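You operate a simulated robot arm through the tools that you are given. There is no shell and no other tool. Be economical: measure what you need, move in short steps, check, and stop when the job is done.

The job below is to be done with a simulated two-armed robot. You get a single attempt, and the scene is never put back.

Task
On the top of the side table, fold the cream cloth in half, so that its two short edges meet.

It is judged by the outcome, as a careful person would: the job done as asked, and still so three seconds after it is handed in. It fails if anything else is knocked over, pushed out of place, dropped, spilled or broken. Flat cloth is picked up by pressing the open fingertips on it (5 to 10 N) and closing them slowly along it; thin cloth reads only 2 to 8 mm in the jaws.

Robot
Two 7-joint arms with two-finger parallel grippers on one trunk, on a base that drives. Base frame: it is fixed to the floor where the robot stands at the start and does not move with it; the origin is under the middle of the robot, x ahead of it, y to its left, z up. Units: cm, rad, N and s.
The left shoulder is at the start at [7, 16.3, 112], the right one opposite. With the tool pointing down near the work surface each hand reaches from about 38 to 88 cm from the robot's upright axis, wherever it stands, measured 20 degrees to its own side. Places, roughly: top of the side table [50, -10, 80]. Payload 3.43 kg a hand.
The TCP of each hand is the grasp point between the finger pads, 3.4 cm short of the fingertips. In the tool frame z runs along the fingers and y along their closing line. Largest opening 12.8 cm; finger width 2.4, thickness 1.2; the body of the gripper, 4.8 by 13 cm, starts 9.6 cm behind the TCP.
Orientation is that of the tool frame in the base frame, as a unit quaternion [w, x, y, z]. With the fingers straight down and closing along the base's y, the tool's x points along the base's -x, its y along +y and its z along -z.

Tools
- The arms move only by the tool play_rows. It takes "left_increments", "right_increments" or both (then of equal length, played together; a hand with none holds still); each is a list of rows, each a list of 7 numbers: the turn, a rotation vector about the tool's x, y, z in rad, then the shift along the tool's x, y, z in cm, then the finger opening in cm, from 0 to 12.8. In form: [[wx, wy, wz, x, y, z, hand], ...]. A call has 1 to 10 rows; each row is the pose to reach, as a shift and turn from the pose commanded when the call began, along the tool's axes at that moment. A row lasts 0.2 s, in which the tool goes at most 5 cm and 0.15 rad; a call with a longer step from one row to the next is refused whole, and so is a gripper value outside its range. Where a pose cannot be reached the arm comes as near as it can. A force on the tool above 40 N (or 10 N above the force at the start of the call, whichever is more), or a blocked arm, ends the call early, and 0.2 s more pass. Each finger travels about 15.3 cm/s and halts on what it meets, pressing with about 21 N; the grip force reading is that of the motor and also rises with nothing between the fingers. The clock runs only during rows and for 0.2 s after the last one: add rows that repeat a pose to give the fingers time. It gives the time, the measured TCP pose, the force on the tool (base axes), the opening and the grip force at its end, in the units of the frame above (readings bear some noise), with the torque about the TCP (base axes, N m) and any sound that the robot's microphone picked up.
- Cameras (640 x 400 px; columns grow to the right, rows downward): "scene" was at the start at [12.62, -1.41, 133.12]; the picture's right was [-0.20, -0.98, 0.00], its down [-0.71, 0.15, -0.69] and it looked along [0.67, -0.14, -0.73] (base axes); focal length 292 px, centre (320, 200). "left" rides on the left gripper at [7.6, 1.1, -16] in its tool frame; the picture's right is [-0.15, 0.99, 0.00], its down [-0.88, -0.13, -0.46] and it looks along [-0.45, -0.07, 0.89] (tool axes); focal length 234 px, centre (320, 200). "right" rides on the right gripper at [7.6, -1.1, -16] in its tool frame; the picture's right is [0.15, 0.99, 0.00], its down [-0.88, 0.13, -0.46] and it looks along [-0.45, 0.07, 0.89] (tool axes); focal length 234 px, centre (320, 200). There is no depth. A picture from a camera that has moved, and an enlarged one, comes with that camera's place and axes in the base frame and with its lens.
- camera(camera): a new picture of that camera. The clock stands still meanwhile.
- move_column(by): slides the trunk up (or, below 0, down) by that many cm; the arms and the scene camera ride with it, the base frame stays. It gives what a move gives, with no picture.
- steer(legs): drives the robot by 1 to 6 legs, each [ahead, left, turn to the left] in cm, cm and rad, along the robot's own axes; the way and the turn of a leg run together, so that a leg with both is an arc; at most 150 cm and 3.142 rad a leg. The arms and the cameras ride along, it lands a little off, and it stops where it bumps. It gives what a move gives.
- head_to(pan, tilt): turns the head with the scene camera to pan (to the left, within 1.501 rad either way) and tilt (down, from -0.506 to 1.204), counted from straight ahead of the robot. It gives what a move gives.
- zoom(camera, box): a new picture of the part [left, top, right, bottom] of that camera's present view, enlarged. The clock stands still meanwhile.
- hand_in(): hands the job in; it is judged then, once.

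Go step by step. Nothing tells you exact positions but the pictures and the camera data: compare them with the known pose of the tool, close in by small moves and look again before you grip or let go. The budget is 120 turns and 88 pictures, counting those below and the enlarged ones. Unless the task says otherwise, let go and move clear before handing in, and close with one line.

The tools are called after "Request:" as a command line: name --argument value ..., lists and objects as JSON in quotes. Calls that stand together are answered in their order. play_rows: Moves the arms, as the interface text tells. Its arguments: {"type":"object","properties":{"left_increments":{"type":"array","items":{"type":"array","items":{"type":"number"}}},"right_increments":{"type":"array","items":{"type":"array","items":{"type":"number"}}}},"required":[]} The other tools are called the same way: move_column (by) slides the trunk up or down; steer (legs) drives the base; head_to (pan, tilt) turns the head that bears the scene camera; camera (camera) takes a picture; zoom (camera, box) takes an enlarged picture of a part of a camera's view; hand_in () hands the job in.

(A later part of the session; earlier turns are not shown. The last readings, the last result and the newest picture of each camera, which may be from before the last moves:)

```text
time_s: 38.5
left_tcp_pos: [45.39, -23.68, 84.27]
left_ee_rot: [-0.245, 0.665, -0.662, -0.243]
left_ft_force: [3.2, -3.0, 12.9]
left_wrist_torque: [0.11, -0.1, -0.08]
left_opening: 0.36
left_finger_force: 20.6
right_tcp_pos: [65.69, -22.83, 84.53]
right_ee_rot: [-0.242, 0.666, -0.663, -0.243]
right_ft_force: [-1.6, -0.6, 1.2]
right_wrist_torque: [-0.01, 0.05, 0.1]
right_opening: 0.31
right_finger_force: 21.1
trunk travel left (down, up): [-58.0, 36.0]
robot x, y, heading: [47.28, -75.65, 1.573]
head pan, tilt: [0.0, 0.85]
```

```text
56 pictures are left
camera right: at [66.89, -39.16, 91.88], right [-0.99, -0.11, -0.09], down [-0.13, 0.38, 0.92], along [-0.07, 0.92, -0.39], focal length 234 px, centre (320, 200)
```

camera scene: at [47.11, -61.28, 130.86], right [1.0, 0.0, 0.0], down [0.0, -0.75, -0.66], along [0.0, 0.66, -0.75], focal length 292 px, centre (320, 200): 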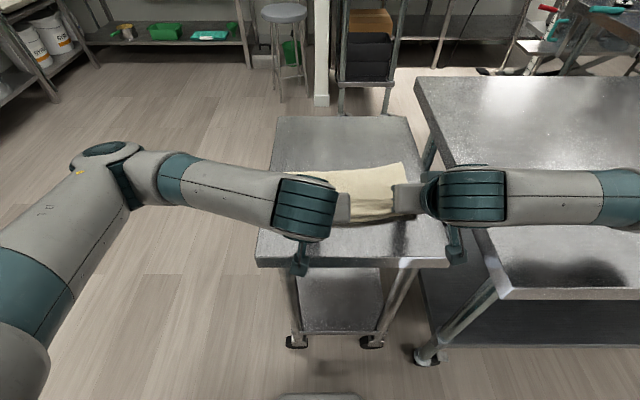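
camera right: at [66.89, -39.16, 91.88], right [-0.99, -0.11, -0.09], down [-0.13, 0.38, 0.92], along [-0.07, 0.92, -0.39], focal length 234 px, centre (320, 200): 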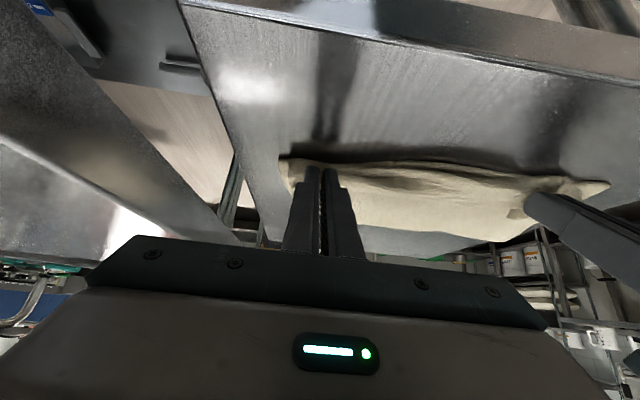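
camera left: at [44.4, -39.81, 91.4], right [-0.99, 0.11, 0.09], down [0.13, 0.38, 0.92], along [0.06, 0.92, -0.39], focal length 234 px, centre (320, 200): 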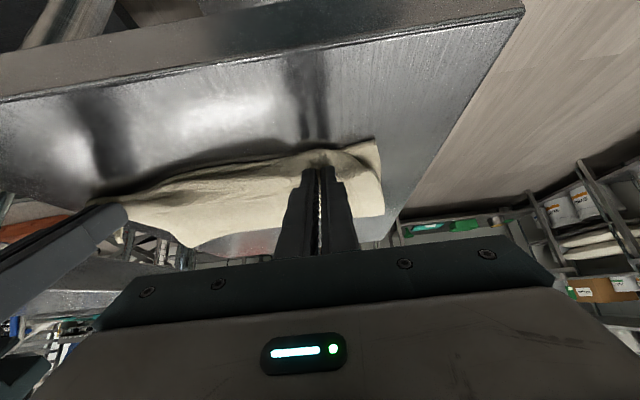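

The edge is laid on the near edge at both hands. I open slowly and withdraw back along the fingers.

Request:
play_rows --left_increments '[[0, 0, 0, 0, 0, -0.2, 0.5], [0, 0, 0, 0, 0, -0.2, 1.2], [0, 0, 0, 0, 0, -0.2, 2], [0, 0, 0, 0, 0, -0.3, 3], [0, 0, 0, 0, 0, -1, 3], [0, 0, 0, 0, 0, -2.5, 3], [0, 0, 0, 0, 0, -4.5, 3], [0, 0, 0, 0, 0, -7, 3], [0, 0, 0, 0, 0, -10, 3]]' --right_increments '[[0, 0, 0, 0, 0, 0, 0.5], [0, 0, 0, 0, 0, 0, 1.2], [0, 0, 0, 0, 0, 0, 2], [0, 0, 0, 0, 0, -0.1, 3], [0, 0, 0, 0, 0, -1, 3], [0, 0, 0, 0, 0, -2.5, 3], [0, 0, 0, 0, 0, -4.5, 3], [0, 0, 0, 0, 0, -7, 3], [0, 0, 0, 0, 0, -10, 3]]'

Request:
camera --camera "left"

Request:
camera --camera "scene"

```text
time_s: 40.5
left_tcp_pos: [45.57, -29.94, 91.59]
left_ee_rot: [-0.242, 0.666, -0.662, -0.243]
left_ft_force: [0.2, 0.0, -0.4]
left_wrist_torque: [0.0, 0.02, 0.01]
left_opening: 2.97
left_finger_force: 0.0
right_tcp_pos: [64.69, -23.12, 91.35]
right_ee_rot: [-0.242, 0.665, -0.663, -0.243]
right_ft_force: [-0.5, 0.4, 0.3]
right_wrist_torque: [0.01, -0.01, -0.02]
right_opening: 2.99
right_finger_force: 0.0
right hand out of reach, approached as far as the arm can: row 6, 7, 8, 9
trunk travel left (down, up): [-58.0, 36.0]
robot x, y, heading: [47.53, -75.73, 1.573]
head pan, tilt: [0.0, 0.85]
```

```text
55 pictures are left
camera left: at [44.57, -46.09, 98.7], right [-0.99, 0.11, 0.09], down [0.13, 0.38, 0.92], along [0.06, 0.92, -0.39], focal length 234 px, centre (320, 200)
```

left: 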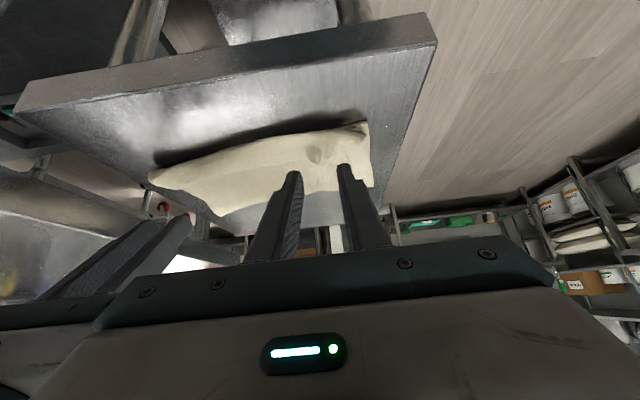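

```text
54 pictures are left
camera scene: at [47.05, -62.79, 130.84], right [1.0, 0.0, 0.0], down [0.0, -0.75, -0.66], along [0.0, 0.66, -0.75], focal length 292 px, centre (320, 200)
```

scene: 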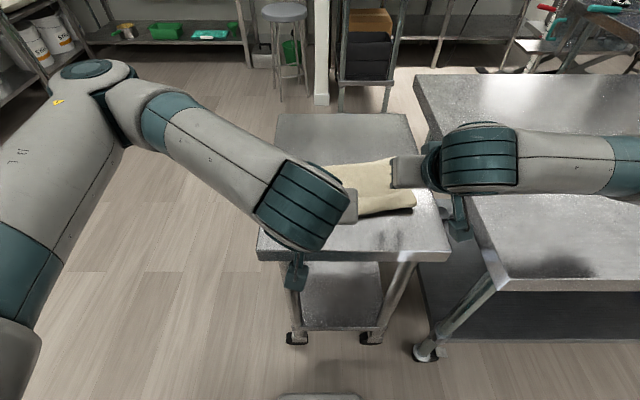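

Both hands are off the cloth. I raise the trunk and back off a bit to see the result.

Request:
move_column --by 18

Request:
steer --legs '[[-22, 0, 0]]'

Request:
camera --camera "scene"

Request:
camera --camera "left"

```text
time_s: 42.5
left_tcp_pos: [45.47, -29.79, 109.5]
left_ee_rot: [-0.242, 0.666, -0.663, -0.243]
left_ft_force: [0.3, -0.3, -0.3]
left_wrist_torque: [-0.03, -0.03, 0.01]
left_opening: 3.01
left_finger_force: 0.0
right_tcp_pos: [64.74, -23.01, 109.28]
right_ee_rot: [-0.241, 0.665, -0.664, -0.242]
right_ft_force: [0.0, 0.9, 0.0]
right_wrist_torque: [0.01, 0.04, -0.02]
right_opening: 3.0
right_finger_force: 0.1
trunk travel left (down, up): [-76.0, 18.0]
robot x, y, heading: [47.68, -75.73, 1.573]
head pan, tilt: [0.0, 0.85]
```

```text
time_s: 44.2
left_tcp_pos: [45.72, -51.76, 109.38]
left_ee_rot: [-0.242, 0.665, -0.663, -0.243]
left_ft_force: [-0.7, 0.1, 0.0]
left_wrist_torque: [-0.01, 0.0, 0.0]
left_opening: 3.0
left_finger_force: 0.1
right_tcp_pos: [64.9, -44.98, 109.1]
right_ee_rot: [0.241, -0.665, 0.665, 0.241]
right_ft_force: [-0.1, 0.4, -0.2]
right_wrist_torque: [-0.02, 0.01, -0.03]
right_opening: 3.02
right_finger_force: 0.2
trunk travel left (down, up): [-76.0, 18.0]
robot x, y, heading: [47.02, -97.75, 1.572]
head pan, tilt: [0.0, 0.85]
```

```text
53 pictures are left
camera scene: at [47.14, -84.57, 148.83], right [1.0, 0.0, 0.0], down [0.0, -0.75, -0.66], along [0.0, 0.66, -0.75], focal length 292 px, centre (320, 200)
```

scene: 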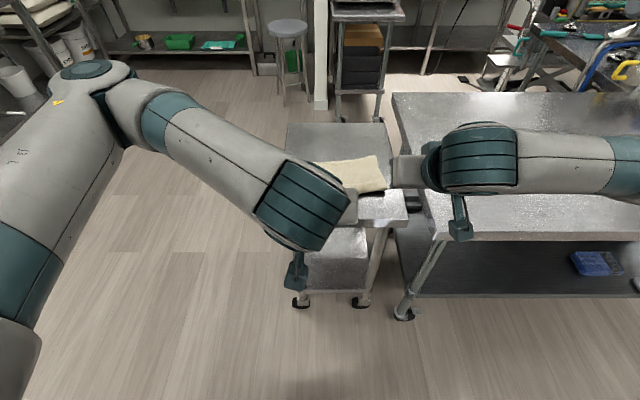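

```text
52 pictures are left
camera left: at [44.7, -67.87, 116.65], right [-0.99, 0.11, 0.09], down [0.13, 0.38, 0.92], along [0.06, 0.92, -0.39], focal length 234 px, centre (320, 200)
```

left: 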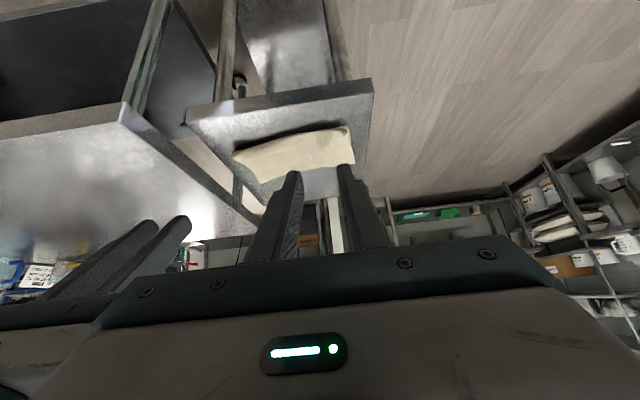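

The forearms hide the cloth, so I untilt and spread the hands.

Request:
play_rows --left_increments '[[0, 0.1, 0, 0, 2, 0, 3], [0, 0.2, 0, 0, 4, 0, 3], [0, 0.3, 0, 0, 7, 0, 3], [0, 0.4, 0, 0, 10, 0, 3], [0, 0.5, 0, 0, 13, 0, 3], [0, 0.6, 0, 0, 16, 0, 3], [0, 0.7, 0, 0, 18, 0, 3]]' --right_increments '[[0, 0.1, 0, 0, -1, 0, 3], [0, 0.2, 0, 0, -3, 0, 3], [0, 0.3, 0, 0, -5, 0, 3], [0, 0.4, 0, 0, -7, 0, 3], [0, 0.5, 0, 0, -9, 0, 3], [0, 0.6, 0, 0, -11, 0, 3], [0, 0.7, 0, 0, -13, 0, 3]]'

Request:
camera --camera "scene"

Request:
zoom --camera "scene" --box '[270, 110, 420, 220]'

```text
time_s: 45.8
left_tcp_pos: [27.88, -51.71, 109.48]
left_ee_rot: [0.0, 0.707, -0.707, 0.002]
left_ft_force: [-0.6, 0.0, 0.1]
left_wrist_torque: [0.01, 0.03, -0.03]
left_opening: 2.99
left_finger_force: 0.0
right_tcp_pos: [77.96, -44.82, 108.91]
right_ee_rot: [0.001, 0.708, -0.706, 0.001]
right_ft_force: [0.4, -0.9, 0.1]
right_wrist_torque: [-0.02, 0.01, -0.03]
right_opening: 3.0
right_finger_force: 0.1
trunk travel left (down, up): [-76.0, 18.0]
robot x, y, heading: [46.92, -97.96, 1.571]
head pan, tilt: [0.0, 0.85]
```

```text
51 pictures are left
camera scene: at [47.15, -84.55, 148.83], right [1.0, 0.0, 0.0], down [0.0, -0.75, -0.66], along [0.0, 0.66, -0.75], focal length 292 px, centre (320, 200)
```

scene: 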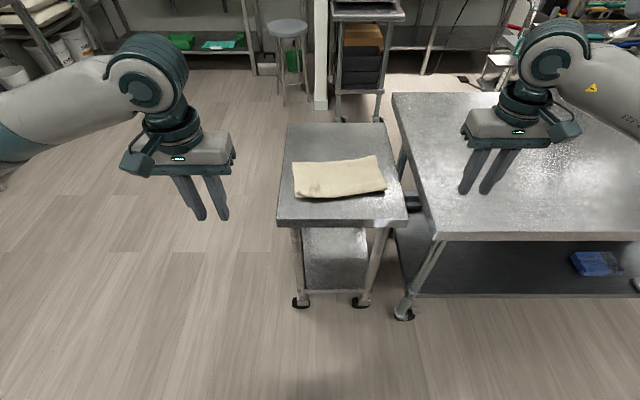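

```text
3.64 times, centred on (345, 165) of scene
camera zoom: at [47.15, -84.55, 148.83], right [1.0, 0.0, 0.0], down [0.0, -0.75, -0.66], along [0.0, 0.66, -0.75], focal length 1060 px, centre (229, 327)
```

zoom: 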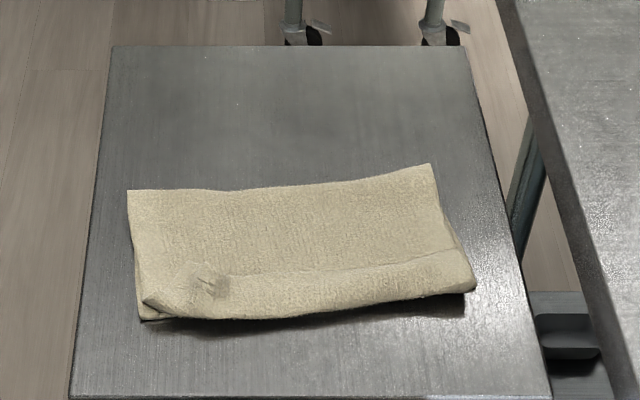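

The fold looks good overall, but there's a line near the front edge that might be a folded-over lip. I look closer.

Request:
zoom --camera "scene" --box '[290, 155, 350, 205]'

Request:
zoom --camera "scene" --box '[335, 150, 395, 200]'

```text
8.00 times, centred on (320, 180) of scene
camera zoom: at [47.15, -84.55, 148.83], right [1.0, 0.0, 0.0], down [0.0, -0.75, -0.66], along [0.0, 0.66, -0.75], focal length 2332 px, centre (320, 360)
```

zoom: 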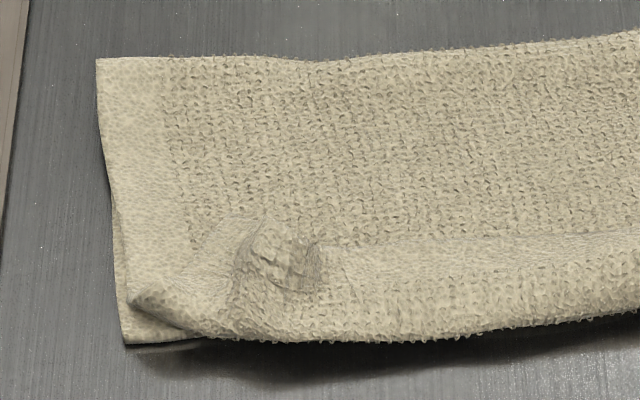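

```text
8.00 times, centred on (365, 175) of scene
camera zoom: at [47.15, -84.55, 148.83], right [1.0, 0.0, 0.0], down [0.0, -0.75, -0.66], along [0.0, 0.66, -0.75], focal length 2332 px, centre (-40, 400)
```

zoom: 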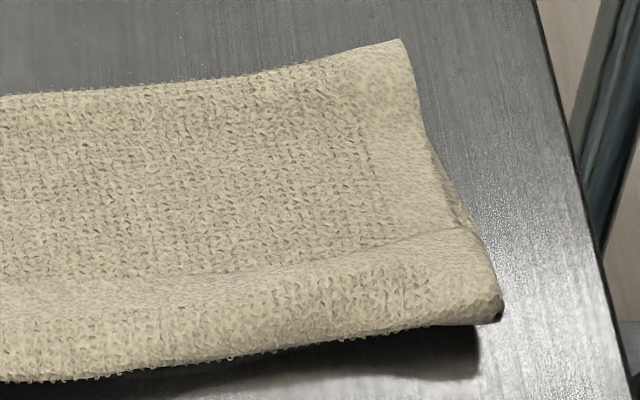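

The top edge is folded back on itself as a lip about 4 cm wide, so the short edges don't really meet. I'll re-grip that lip with the fingers tilted back toward me, then re-lay it with a forward tilt so the edge turns over properly. First I reposition.

Request:
steer --legs '[[13, 0, 0]]'

Request:
play_rows --left_increments '[[0, 0.08, 0, -2.9, -2.6, 0, 3], [0, 0.17, 0, -5.9, -5.2, 0, 3], [0, 0.26, 0, -8.9, -7.8, 0, 3], [0, 0.34, 0, -11.8, -10.4, 0, 3], [0, 0.43, 0, -14.8, -13, 0, 3], [0, 0.52, 0, -17.8, -15.5, 0, 3.5], [0, 0.6, 0, -20.7, -17.5, 0, 4]]' --right_increments '[[0, 0.08, 0, -2.2, 1.7, 0, 3], [0, 0.17, 0, -4.4, 3.4, 0, 3], [0, 0.26, 0, -6.6, 5.1, 0, 3], [0, 0.34, 0, -8.8, 6.8, 0, 3], [0, 0.43, 0, -11, 8.5, 0, 3], [0, 0.52, 0, -13.2, 10.2, 0, 3.5], [0, 0.6, 0, -15.3, 12, 0, 4]]'

Request:
camera --camera "left"

Request:
camera --camera "right"

Request:
camera --camera "scene"

```text
time_s: 47.1
left_tcp_pos: [27.78, -38.47, 109.44]
left_ee_rot: [0.0, 0.708, -0.706, -0.001]
left_ft_force: [-0.5, 0.6, -0.4]
left_wrist_torque: [-0.02, -0.02, 0.01]
left_opening: 3.0
left_finger_force: 0.1
right_tcp_pos: [77.81, -31.62, 109.08]
right_ee_rot: [0.0, 0.708, -0.707, 0.0]
right_ft_force: [0.4, 0.2, -0.8]
right_wrist_torque: [0.01, 0.0, 0.04]
right_opening: 3.0
right_finger_force: 0.0
trunk travel left (down, up): [-76.0, 18.0]
robot x, y, heading: [47.35, -84.23, 1.573]
head pan, tilt: [0.0, 0.85]
```

```text
time_s: 48.7
left_tcp_pos: [45.29, -17.62, 109.62]
left_ee_rot: [0.207, 0.676, -0.675, 0.209]
left_ft_force: [-1.7, 1.3, 0.1]
left_wrist_torque: [-0.08, -0.14, 0.07]
left_opening: 3.99
left_finger_force: 0.1
right_tcp_pos: [66.39, -16.22, 108.72]
right_ee_rot: [0.21, 0.676, -0.675, 0.208]
right_ft_force: [0.9, 0.1, -1.0]
right_wrist_torque: [-0.01, 0.15, -0.07]
right_opening: 3.99
right_finger_force: 0.1
trunk travel left (down, up): [-76.0, 18.0]
robot x, y, heading: [47.12, -84.04, 1.573]
head pan, tilt: [0.0, 0.85]
```

```text
47 pictures are left
camera left: at [44.19, -14.92, 126.84], right [-0.99, 0.12, -0.08], down [0.13, 0.98, -0.12], along [0.07, -0.13, -0.99], focal length 234 px, centre (320, 200)
```

left: 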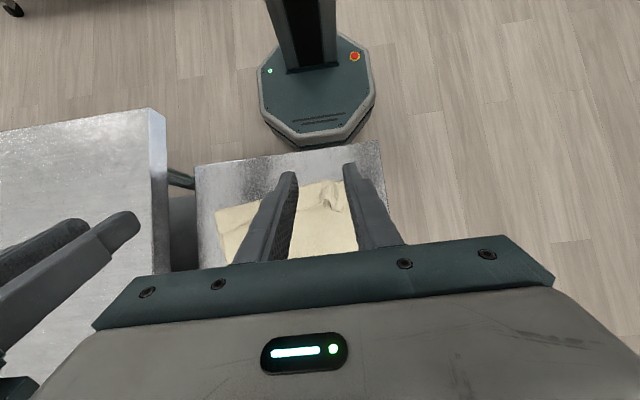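

```text
46 pictures are left
camera right: at [67.53, -13.67, 126.28], right [-0.99, -0.12, 0.09], down [-0.13, 0.98, -0.12], along [-0.07, -0.13, -0.99], focal length 234 px, centre (320, 200)
```

right: 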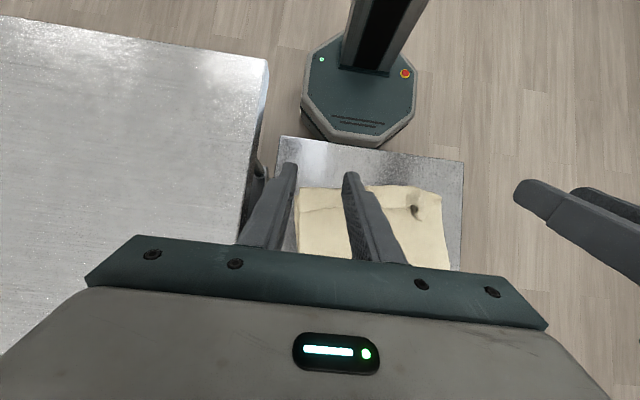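

```text
45 pictures are left
camera scene: at [47.5, -71.18, 148.83], right [1.0, 0.0, 0.0], down [0.0, -0.75, -0.66], along [0.0, 0.66, -0.75], focal length 292 px, centre (320, 200)
```

scene: 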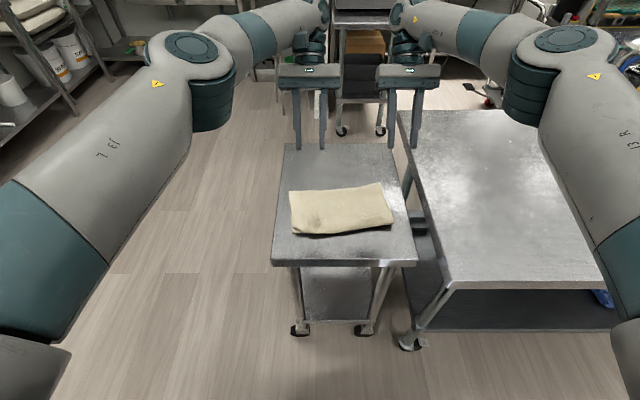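

The wrist cameras now look straight down. I zoom on the lip from above and from the scene camera.

Request:
zoom --camera "left" --box '[190, 140, 390, 270]'

Request:
zoom --camera "right" --box '[270, 140, 470, 270]'

Request:
zoom --camera "scene" --box '[280, 170, 400, 245]'

```text
3.08 times, centred on (290, 205) of left
camera zoom: at [44.19, -14.92, 126.84], right [-0.99, 0.12, -0.08], down [0.13, 0.98, -0.12], along [0.07, -0.13, -0.99], focal length 720 px, centre (412, 185)
```

zoom: 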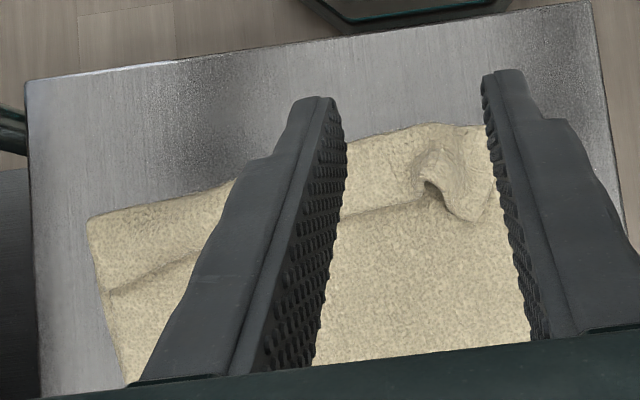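

```text
3.08 times, centred on (370, 205) of right
camera zoom: at [67.53, -13.67, 126.28], right [-0.99, -0.12, 0.09], down [-0.13, 0.98, -0.12], along [-0.07, -0.13, -0.99], focal length 720 px, centre (166, 185)
```

zoom: 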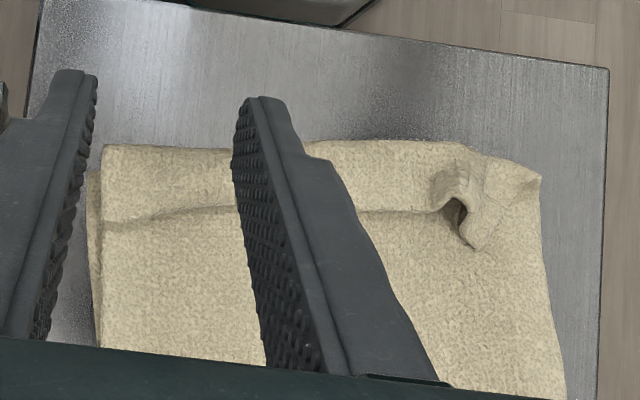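

```text
5.33 times, centred on (340, 208) of scene
camera zoom: at [47.5, -71.18, 148.83], right [1.0, 0.0, 0.0], down [0.0, -0.75, -0.66], along [0.0, 0.66, -0.75], focal length 1555 px, centre (213, 160)
```

zoom: 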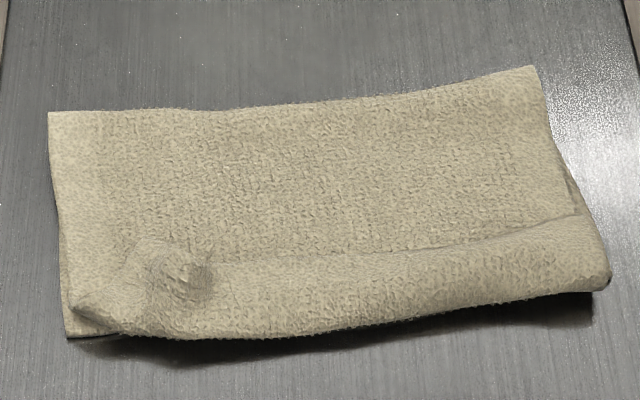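

From above the lip is clear: its edge is at y≈−18.7 (left) and −17.5 (right), and the left pinch left a standing bump at x≈45 that's easy to grip. I lower the trunk and line the fingertips up just inside the lip's edge.

Request:
play_rows --left_increments '[[0, -0.08, 0, 0.4, 0.15, 0.3, 4], [0, -0.15, 0, 0.83, 0.3, 0.57, 4.5]]' --right_increments '[[0, -0.08, 0, 0.5, 0.7, 0.34, 4], [0, -0.15, 0, 0.99, 1.4, 0.68, 4]]'

Request:
move_column --by -21

Request:
camera --camera "left"

Request:
camera --camera "right"

```text
time_s: 49.3
left_tcp_pos: [44.99, -18.65, 109.72]
left_ee_rot: [0.157, 0.69, -0.689, 0.157]
left_ft_force: [0.5, 0.6, -0.1]
left_wrist_torque: [0.03, 0.02, -0.02]
left_opening: 4.51
left_finger_force: 0.0
right_tcp_pos: [64.61, -17.57, 108.9]
right_ee_rot: [0.159, 0.689, -0.689, 0.158]
right_ft_force: [0.4, -0.2, -0.8]
right_wrist_torque: [0.03, 0.0, -0.03]
right_opening: 3.98
right_finger_force: 0.1
trunk travel left (down, up): [-76.0, 18.0]
robot x, y, heading: [46.9, -84.25, 1.569]
head pan, tilt: [0.0, 0.85]
```

```text
time_s: 51.6
left_tcp_pos: [44.94, -18.55, 88.62]
left_ee_rot: [0.157, 0.691, -0.688, 0.158]
left_ft_force: [0.6, 0.1, 0.4]
left_wrist_torque: [0.0, 0.03, 0.01]
left_opening: 4.52
left_finger_force: 0.0
right_tcp_pos: [64.52, -17.52, 87.89]
right_ee_rot: [0.159, 0.69, -0.689, 0.158]
right_ft_force: [-0.1, -1.4, -0.1]
right_wrist_torque: [-0.02, 0.0, 0.02]
right_opening: 3.99
right_finger_force: 0.0
trunk travel left (down, up): [-55.0, 39.0]
robot x, y, heading: [47.58, -83.87, 1.573]
head pan, tilt: [0.0, 0.85]
```

```text
41 pictures are left
camera left: at [43.81, -18.5, 106.09], right [-0.99, 0.13, -0.06], down [0.13, 0.99, 0.03], along [0.07, 0.02, -1.0], focal length 234 px, centre (320, 200)
```

left: 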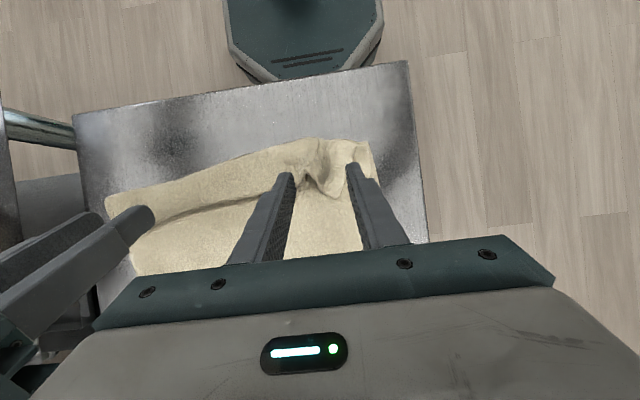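

```text
40 pictures are left
camera right: at [65.62, -17.5, 105.55], right [-0.99, -0.13, 0.06], down [-0.13, 0.99, 0.02], along [-0.07, 0.02, -1.0], focal length 234 px, centre (320, 200)
```

right: 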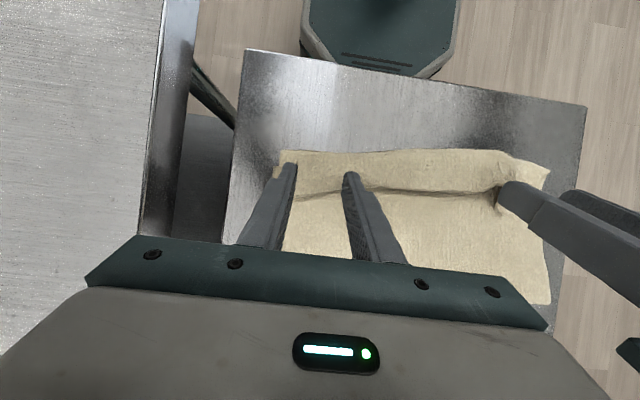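

The left fingers straddle the bump and the right ones sit just at the lip's edge. I lower further, shifting slightly toward me, watching the force.

Request:
play_rows --left_increments '[[0, 0, 0, -0.35, 0, 0.95, 4.5], [0, 0, 0, -0.7, 0, 1.9, 4.5], [0, 0, 0, -1.03, 0, 2.83, 4.5]]' --right_increments '[[0, 0, 0, -0.2, 0, 0.82, 4], [0, 0, 0, -0.4, 0, 1.65, 4], [0, 0, 0, -0.64, 0, 2.47, 4]]'

Request:
camera --camera "left"

Request:
camera --camera "right"

```text
time_s: 52.4
left_tcp_pos: [44.77, -18.76, 85.52]
left_ee_rot: [0.157, 0.691, -0.687, 0.159]
left_ft_force: [-0.6, 0.5, -0.6]
left_wrist_torque: [0.02, 0.0, 0.0]
left_opening: 4.53
left_finger_force: 0.1
right_tcp_pos: [64.56, -17.91, 85.25]
right_ee_rot: [0.159, 0.689, -0.688, 0.16]
right_ft_force: [-0.2, -0.5, 0.2]
right_wrist_torque: [-0.02, 0.02, 0.01]
right_opening: 3.99
right_finger_force: 0.0
trunk travel left (down, up): [-55.0, 39.0]
robot x, y, heading: [47.27, -84.03, 1.571]
head pan, tilt: [0.0, 0.85]
```

```text
39 pictures are left
camera left: at [43.76, -18.65, 102.99], right [-0.99, 0.13, -0.06], down [0.13, 0.99, 0.03], along [0.07, 0.02, -1.0], focal length 234 px, centre (320, 200)
```

left: 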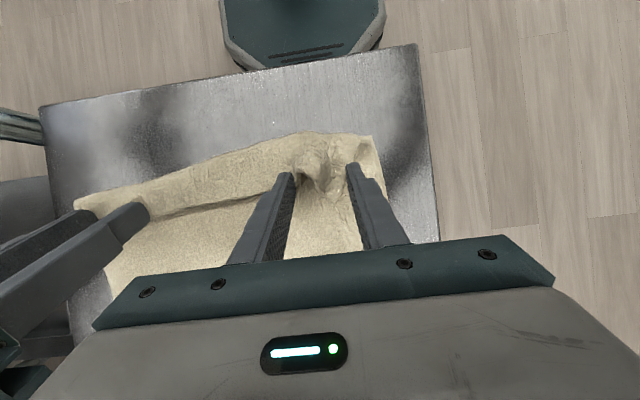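

```text
38 pictures are left
camera right: at [65.64, -17.91, 102.94], right [-0.99, -0.13, 0.06], down [-0.13, 0.99, 0.02], along [-0.07, 0.02, -1.0], focal length 234 px, centre (320, 200)
```

right: 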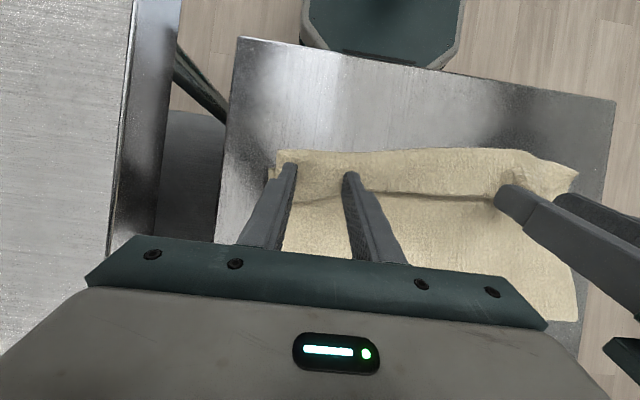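

Positions look right. I lower the last bit: left until the fingers flank the bump, right until light contact.

Request:
play_rows --left_increments '[[0, 0, 0, -0.1, 0, 0.2, 4.5], [0, 0, 0, -0.2, 0, 0.4, 4.5]]' --right_increments '[[0, 0, 0, -0.13, 0, 0.27, 4], [0, 0, 0, -0.22, 0, 0.45, 4]]'

```text
time_s: 53.0
left_tcp_pos: [44.85, -18.9, 85.08]
left_ee_rot: [0.157, 0.691, -0.688, 0.159]
left_ft_force: [-0.3, 0.3, 0.6]
left_wrist_torque: [0.0, -0.02, 0.04]
left_opening: 4.53
left_finger_force: 0.1
right_tcp_pos: [64.48, -17.9, 84.87]
right_ee_rot: [0.158, 0.69, -0.688, 0.159]
right_ft_force: [-2.1, -0.8, 1.1]
right_wrist_torque: [0.03, 0.0, 0.0]
right_opening: 4.0
right_finger_force: 0.0
trunk travel left (down, up): [-55.0, 39.0]
robot x, y, heading: [47.55, -84.3, 1.574]
head pan, tilt: [0.0, 0.85]
```

Request:
play_rows --left_increments '[[0, 0, 0, -0.1, 0, 0.2, 4.0], [0, 0, 0, -0.1, 0, 0.2, 3.5], [0, 0, 0, -0.1, 0, 0.2, 2.8], [0, 0, 0, -0.1, 0, 0.2, 2.0], [0, 0, 0, -0.1, 0, 0.2, 1.2], [0, 0, 0, -0.1, 0, 0.2, 0.4], [0, 0, 0, -0.1, 0, 0.2, 0], [0, 0, 0, -0.1, 0, 0.2, 0]]' --right_increments '[[0, 0, 0, -0.15, 0, 0.25, 4], [0, 0, 0, -0.15, 0, 0.3, 3.5], [0, 0, 0, -0.15, 0, 0.3, 3.0], [0, 0, 0, -0.15, 0, 0.3, 2.4], [0, 0, 0, -0.15, 0, 0.3, 1.8], [0, 0, 0, -0.15, 0, 0.3, 1.2], [0, 0, 0, -0.15, 0, 0.3, 0.6], [0, 0, 0, -0.15, 0, 0.3, 0]]'

Request:
camera --camera "left"

Request:
camera --camera "right"

```text
time_s: 54.8
left_tcp_pos: [44.91, -18.87, 84.74]
left_ee_rot: [0.157, 0.69, -0.689, 0.158]
left_ft_force: [0.9, 0.8, -0.2]
left_wrist_torque: [0.03, -0.06, 0.05]
left_opening: 0.4
left_finger_force: 21.0
right_tcp_pos: [64.52, -17.98, 84.67]
right_ee_rot: [0.159, 0.69, -0.689, 0.159]
right_ft_force: [-0.9, 0.2, 9.5]
right_wrist_torque: [-0.09, 0.01, -0.02]
right_opening: 0.8
right_finger_force: 21.4
trunk travel left (down, up): [-55.0, 39.0]
robot x, y, heading: [47.29, -84.13, 1.573]
head pan, tilt: [0.0, 0.85]
```

```text
37 pictures are left
camera left: at [43.8, -18.81, 102.39], right [-0.99, 0.13, -0.06], down [0.13, 0.99, 0.03], along [0.07, 0.02, -1.0], focal length 234 px, centre (320, 200)
```

left: 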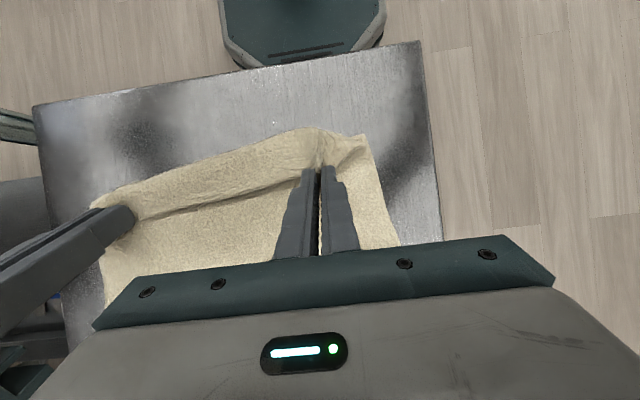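

```text
36 pictures are left
camera right: at [65.71, -18.05, 102.23], right [-0.99, -0.13, 0.06], down [-0.13, 0.99, 0.03], along [-0.07, 0.02, -1.0], focal length 234 px, centre (320, 200)
```

right: 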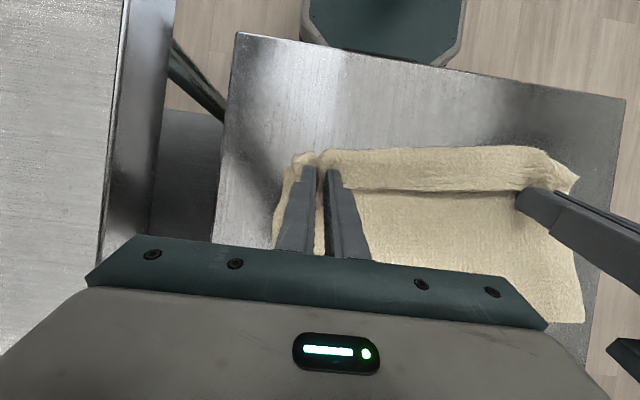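

Both are pinched (4 and 8 mm). I lift 4 cm and check whether only the lip was taken.

Request:
play_rows --left_increments '[[0, 0, 0, 0.43, 0, -0.9, 0], [0, 0, 0, 0.87, 0, -1.8, 0], [0, 0, 0, 1.3, 0, -2.7, 0], [0, 0, 0, 1.74, 0, -3.6, 0]]' --right_increments '[[0, 0, 0, 0.43, 0, -0.9, 0], [0, 0, 0, 0.87, 0, -1.8, 0], [0, 0, 0, 1.3, 0, -2.7, 0], [0, 0, 0, 1.74, 0, -3.6, 0]]'

Request:
camera --camera "right"

Request:
zoom --camera "scene" --box '[260, 90, 420, 210]'

```text
time_s: 55.8
left_tcp_pos: [44.75, -18.99, 88.92]
left_ee_rot: [0.158, 0.69, -0.688, 0.159]
left_ft_force: [4.0, 0.8, -0.6]
left_wrist_torque: [0.04, -0.06, 0.06]
left_opening: 0.38
left_finger_force: 20.9
right_tcp_pos: [64.47, -18.07, 88.41]
right_ee_rot: [0.158, 0.69, -0.688, 0.159]
right_ft_force: [-2.6, -0.6, 0.1]
right_wrist_torque: [0.04, 0.12, -0.02]
right_opening: 0.69
right_finger_force: 20.7
trunk travel left (down, up): [-55.0, 39.0]
robot x, y, heading: [47.05, -84.28, 1.573]
head pan, tilt: [0.0, 0.85]
```

```text
35 pictures are left
camera right: at [65.6, -18.03, 106.17], right [-0.99, -0.13, 0.06], down [-0.13, 0.99, 0.02], along [-0.07, 0.02, -1.0], focal length 234 px, centre (320, 200)
```

right: 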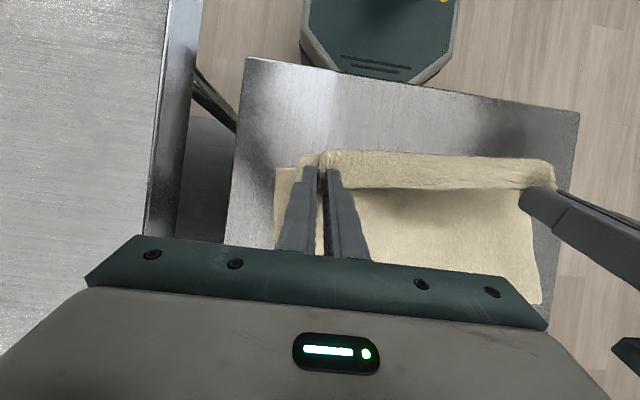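

```text
3.33 times, centred on (340, 150) of scene
camera zoom: at [47.09, -71.18, 127.84], right [1.0, 0.0, 0.0], down [0.0, -0.75, -0.66], along [0.0, 0.66, -0.75], focal length 972 px, centre (253, 367)
```

zoom: 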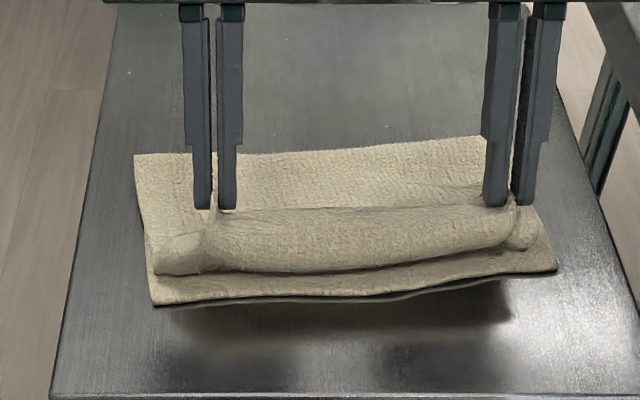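

The lip lifted and the lower layer stays flat with its near edge visible. I lift higher and a bit toward the fold so the roll hangs out straight.

Request:
play_rows --left_increments '[[0, 0, 0, -0.2, 0, -1.9, 0], [0, 0, 0, -0.4, 0, -3.8, 0], [0, 0, 0, -0.6, 0, -5.7, 0], [0, 0, 0, -0.8, 0, -7.5, 0], [0, 0, 0, -1.0, 0, -9.4, 0], [0, 0, 0, -1.0, 0, -9.4, 0]]' --right_increments '[[0, 0, 0, -0.2, 0, -1.9, 0], [0, 0, 0, -0.4, 0, -3.8, 0], [0, 0, 0, -0.6, 0, -5.7, 0], [0, 0, 0, -0.8, 0, -7.5, 0], [0, 0, 0, -1.0, 0, -9.4, 0], [0, 0, 0, -1.0, 0, -9.4, 0]]'

Request:
zoom --camera "scene" --box '[260, 80, 420, 200]'

Request:
camera --camera "right"

```text
time_s: 57.2
left_tcp_pos: [44.82, -14.93, 95.19]
left_ee_rot: [0.158, 0.691, -0.688, 0.157]
left_ft_force: [4.2, 0.9, 0.6]
left_wrist_torque: [0.06, -0.11, 0.07]
left_opening: 0.4
left_finger_force: 21.0
left hand out of reach, approached as far as the arm can: row 5, 6
right_tcp_pos: [64.53, -12.64, 96.68]
right_ee_rot: [0.159, 0.69, -0.689, 0.158]
right_ft_force: [-4.7, -1.6, -0.5]
right_wrist_torque: [-0.04, 0.18, -0.1]
right_opening: 0.66
right_finger_force: 21.4
trunk travel left (down, up): [-55.0, 39.0]
robot x, y, heading: [47.44, -84.37, 1.574]
head pan, tilt: [0.0, 0.85]
```

```text
3.33 times, centred on (340, 140) of scene
camera zoom: at [47.22, -71.12, 127.84], right [1.0, 0.0, 0.0], down [0.0, -0.75, -0.66], along [0.0, 0.66, -0.75], focal length 972 px, centre (253, 400)
```

zoom: 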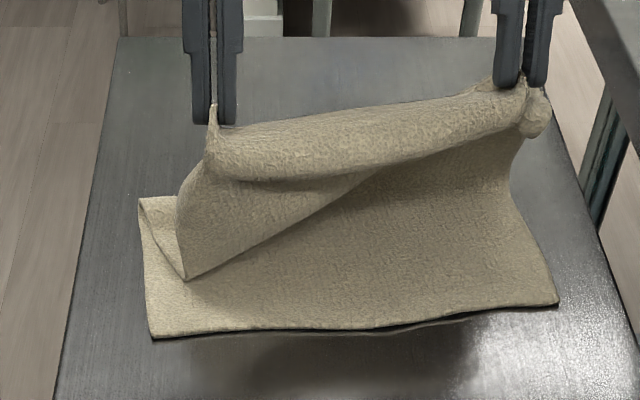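

```text
32 pictures are left
camera right: at [65.76, -12.73, 114.32], right [-0.99, -0.13, 0.07], down [-0.13, 0.99, 0.03], along [-0.07, 0.02, -1.0], focal length 234 px, centre (320, 200)
```

right: 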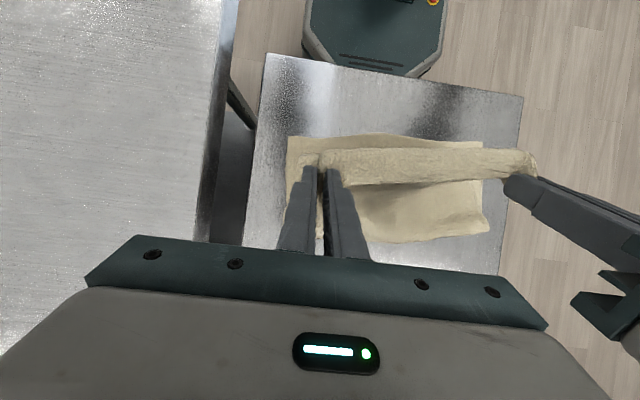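

The left hand holds only the edge (good), but the right took the lip together with the layer beneath, keeping the roll. I release the right only and withdraw it along its fingers, keeping the left up.

Request:
play_rows --right_increments '[[0, 0, 0, 0, 0, 0, 1.5], [0, 0, 0, 0, 0, 0, 3.5], [0, 0, 0, 0, 0, -1, 5], [0, 0, 0, 0, 0, -3, 5], [0, 0, 0, 0, 0, -5, 5], [0, 0, 0, 0, 0, -5, 5]]'

Request:
zoom --camera "scene" --box '[260, 80, 420, 200]'

Request:
camera --camera "right"

```text
time_s: 58.6
left_tcp_pos: [44.75, -14.85, 95.24]
left_ee_rot: [0.157, 0.691, -0.688, 0.158]
left_ft_force: [1.0, 0.4, -0.4]
left_wrist_torque: [0.02, 0.01, 0.01]
left_opening: 0.37
left_finger_force: 20.9
right_tcp_pos: [64.56, -12.7, 100.21]
right_ee_rot: [0.158, 0.69, -0.689, 0.157]
right_ft_force: [0.3, -0.3, -0.9]
right_wrist_torque: [0.02, 0.01, 0.0]
right_opening: 5.02
right_finger_force: 0.1
right hand out of reach, approached as far as the arm can: row 4, 5, 6
trunk travel left (down, up): [-55.0, 39.0]
robot x, y, heading: [47.3, -83.93, 1.572]
head pan, tilt: [0.0, 0.85]
```

```text
3.33 times, centred on (340, 140) of scene
camera zoom: at [47.09, -71.11, 127.84], right [1.0, 0.0, 0.0], down [0.0, -0.75, -0.66], along [0.0, 0.66, -0.75], focal length 972 px, centre (253, 400)
```

zoom: 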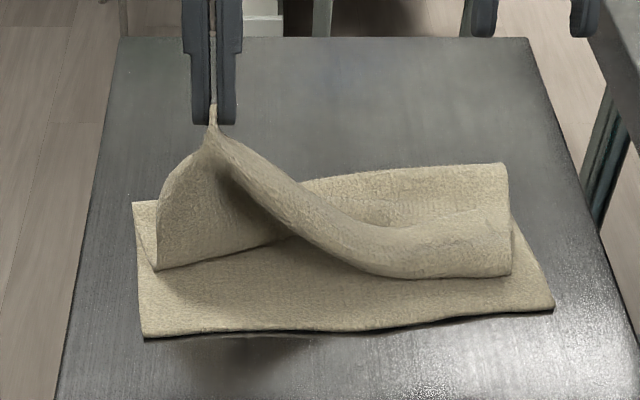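

```text
30 pictures are left
camera right: at [65.75, -12.84, 117.85], right [-0.99, -0.13, 0.06], down [-0.13, 0.99, 0.03], along [-0.07, 0.02, -1.0], focal length 234 px, centre (320, 200)
```

right: 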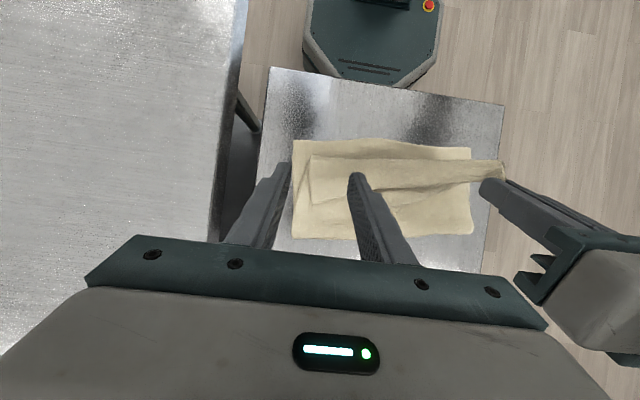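

The right part of the lip is still rolled but looks looser. I look closer from the right wrist camera.

Request:
zoom --camera "right" --box '[270, 120, 510, 250]'

Request:
zoom --camera "scene" --box '[330, 110, 410, 165]'

```text
2.67 times, centred on (390, 185) of right
camera zoom: at [65.75, -12.84, 117.85], right [-0.99, -0.13, 0.06], down [-0.13, 0.99, 0.03], along [-0.07, 0.02, -1.0], focal length 624 px, centre (133, 240)
```

zoom: 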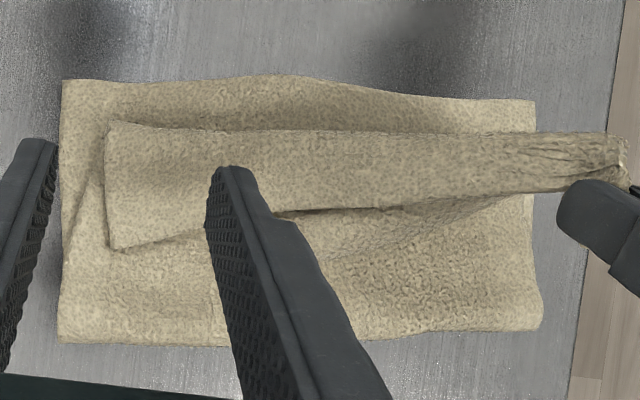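

```text
7.27 times, centred on (370, 138) of scene
camera zoom: at [47.09, -71.11, 127.84], right [1.0, 0.0, 0.0], down [0.0, -0.75, -0.66], along [0.0, 0.66, -0.75], focal length 2120 px, centre (-44, 654)
```

zoom: 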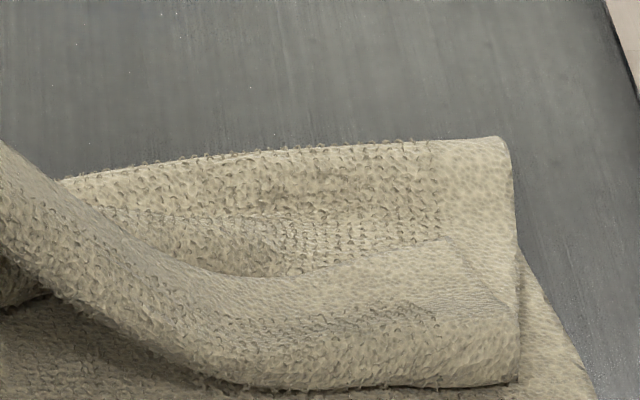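

The right part of the lip is now about 7 cm wide with its edge near y≈−11.5 and corner at x≈64. That is easier to take alone, so I bring the right hand over it at a gentler tilt.

Request:
play_rows --right_increments '[[0, -0.1, 0, -1, 0.5, 2, 4], [0, -0.2, 0, -2, 1, 4.5, 3.5], [0, -0.25, 0, -3, 1.5, 7, 3], [0, -0.25, 0, -4, 2.2, 9, 3], [0, -0.25, 0, -4.5, 2.2, 10, 3]]'

Request:
camera --camera "right"

```text
time_s: 59.8
left_tcp_pos: [44.76, -14.87, 95.19]
left_ee_rot: [0.158, 0.691, -0.688, 0.158]
left_ft_force: [0.7, 0.5, -0.7]
left_wrist_torque: [0.04, 0.0, 0.01]
left_opening: 0.39
left_finger_force: 21.0
right_tcp_pos: [62.43, -13.22, 88.83]
right_ee_rot: [0.072, 0.703, -0.703, 0.072]
right_ft_force: [-0.3, 0.2, -0.2]
right_wrist_torque: [-0.02, -0.02, -0.01]
right_opening: 2.99
right_finger_force: 0.1
trunk travel left (down, up): [-55.0, 39.0]
robot x, y, heading: [47.36, -84.47, 1.573]
head pan, tilt: [0.0, 0.85]
```

```text
27 pictures are left
camera right: at [63.61, -17.65, 105.99], right [-0.99, -0.14, 0.03], down [-0.13, 0.95, 0.27], along [-0.07, 0.26, -0.96], focal length 234 px, centre (320, 200)
```

right: 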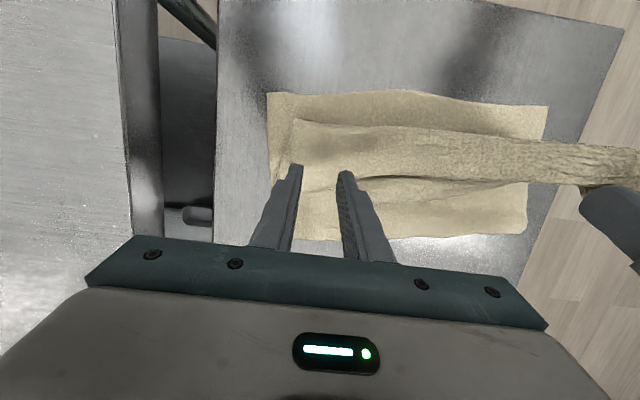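

The fingertips are at the lip's edge; I shift slightly inward and lower toward light contact.

Request:
play_rows --right_increments '[[0, 0, 0, 0.02, 0.4, 1, 3.2], [0, 0, 0, 0.03, 0.8, 2, 3.2], [0, 0, 0, 0.03, 0.8, 2.4, 3.2]]'

Request:
zoom --camera "right" --box '[240, 90, 440, 220]'

```text
time_s: 60.6
left_tcp_pos: [44.73, -15.03, 95.29]
left_ee_rot: [0.157, 0.691, -0.688, 0.158]
left_ft_force: [0.1, 1.3, 0.5]
left_wrist_torque: [-0.02, 0.0, 0.03]
left_opening: 0.4
left_finger_force: 21.1
right_tcp_pos: [61.78, -13.92, 86.32]
right_ee_rot: [0.072, 0.704, -0.703, 0.071]
right_ft_force: [0.0, -0.6, 0.6]
right_wrist_torque: [-0.03, -0.01, -0.03]
right_opening: 3.2
right_finger_force: 0.1
trunk travel left (down, up): [-55.0, 39.0]
robot x, y, heading: [47.64, -84.07, 1.572]
head pan, tilt: [0.0, 0.85]
```

```text
3.08 times, centred on (340, 155) of right
camera zoom: at [62.78, -18.33, 103.62], right [-0.99, -0.14, 0.03], down [-0.13, 0.95, 0.27], along [-0.07, 0.26, -0.96], focal length 720 px, centre (258, 338)
```

zoom: 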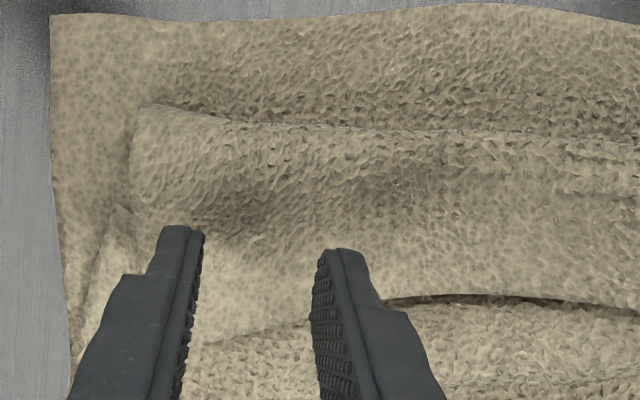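

Well placed just inside the lip's edge. I press lightly and close in one go, slowly.

Request:
play_rows --right_increments '[[0, 0, 0, -0.06, 0, 0.3, 3.2], [0, 0, 0, -0.1, 0, 0.5, 3.2]]'

```text
time_s: 61.2
left_tcp_pos: [44.75, -14.81, 95.26]
left_ee_rot: [0.156, 0.691, -0.688, 0.158]
left_ft_force: [0.1, 0.2, -0.5]
left_wrist_torque: [-0.02, -0.01, -0.02]
left_opening: 0.39
left_finger_force: 20.9
right_tcp_pos: [61.63, -13.93, 86.01]
right_ee_rot: [0.071, 0.704, -0.703, 0.072]
right_ft_force: [-0.5, 0.2, -0.7]
right_wrist_torque: [0.05, -0.02, -0.04]
right_opening: 3.22
right_finger_force: 0.1
trunk travel left (down, up): [-55.0, 39.0]
robot x, y, heading: [47.32, -84.17, 1.573]
head pan, tilt: [0.0, 0.85]
```

Request:
play_rows --right_increments '[[0, 0, 0, -0.06, 0, 0.3, 3.2], [0, 0, 0, -0.12, 0, 0.6, 3.2]]'

```text
time_s: 61.8
left_tcp_pos: [44.69, -14.99, 95.23]
left_ee_rot: [0.156, 0.691, -0.688, 0.158]
left_ft_force: [0.2, 0.0, 0.1]
left_wrist_torque: [-0.03, -0.03, 0.02]
left_opening: 0.39
left_finger_force: 21.0
right_tcp_pos: [61.65, -13.95, 85.41]
right_ee_rot: [0.071, 0.704, -0.703, 0.072]
right_ft_force: [-0.4, 0.5, 0.7]
right_wrist_torque: [0.02, -0.01, -0.03]
right_opening: 3.21
right_finger_force: 0.2
trunk travel left (down, up): [-55.0, 39.0]
robot x, y, heading: [47.43, -84.38, 1.577]
head pan, tilt: [0.0, 0.85]
```

Request:
play_rows --right_increments '[[0, 0, 0, -0.04, 0, 0.2, 3.2], [0, 0, 0, -0.08, 0, 0.4, 3.2]]'

```text
time_s: 62.4
left_tcp_pos: [44.74, -14.84, 95.27]
left_ee_rot: [0.157, 0.69, -0.689, 0.157]
left_ft_force: [0.1, -0.2, 0.3]
left_wrist_torque: [-0.02, 0.0, -0.01]
left_opening: 0.36
left_finger_force: 21.2
right_tcp_pos: [61.69, -13.9, 85.05]
right_ee_rot: [0.071, 0.704, -0.703, 0.072]
right_ft_force: [-0.3, -0.3, 0.9]
right_wrist_torque: [0.0, 0.0, 0.0]
right_opening: 3.19
right_finger_force: 0.1
trunk travel left (down, up): [-55.0, 39.0]
robot x, y, heading: [47.54, -84.01, 1.571]
head pan, tilt: [0.0, 0.85]
```

Request:
play_rows --right_increments '[[0, 0, 0, -0.05, 0, 0.25, 3.2], [0, 0, 0, -0.05, 0, 0.25, 2.8], [0, 0, 0, -0.05, 0, 0.25, 2.4], [0, 0, 0, -0.05, 0, 0.25, 2.0], [0, 0, 0, -0.05, 0, 0.25, 1.6], [0, 0, 0, -0.05, 0, 0.25, 1.2], [0, 0, 0, -0.05, 0, 0.25, 0.8], [0, 0, 0, -0.05, 0, 0.25, 0.4], [0, 0, 0, -0.05, 0, 0.25, 0], [0, 0, 0, -0.05, 0, 0.25, 0]]'

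Request:
zoom --camera "right" --box '[240, 90, 440, 220]'

```text
time_s: 64.6
left_tcp_pos: [44.7, -14.88, 95.25]
left_ee_rot: [0.156, 0.691, -0.688, 0.158]
left_ft_force: [0.4, -0.3, -0.1]
left_wrist_torque: [0.01, -0.01, -0.01]
left_opening: 0.38
left_finger_force: 21.2
right_tcp_pos: [61.71, -13.88, 84.79]
right_ee_rot: [0.071, 0.704, -0.703, 0.071]
right_ft_force: [-0.4, -0.5, 0.8]
right_wrist_torque: [-0.01, 0.01, 0.02]
right_opening: 0.29
right_finger_force: 20.7
trunk travel left (down, up): [-55.0, 39.0]
robot x, y, heading: [47.21, -84.28, 1.574]
head pan, tilt: [0.0, 0.85]
```

```text
3.08 times, centred on (340, 155) of right
camera zoom: at [62.71, -18.31, 101.97], right [-0.99, -0.14, 0.03], down [-0.13, 0.95, 0.27], along [-0.07, 0.26, -0.96], focal length 720 px, centre (258, 338)
```

zoom: 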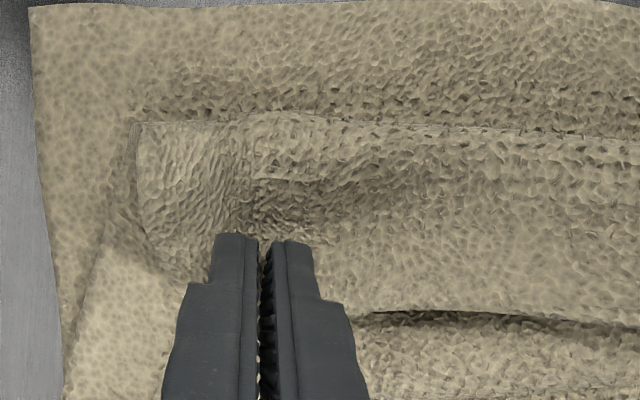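

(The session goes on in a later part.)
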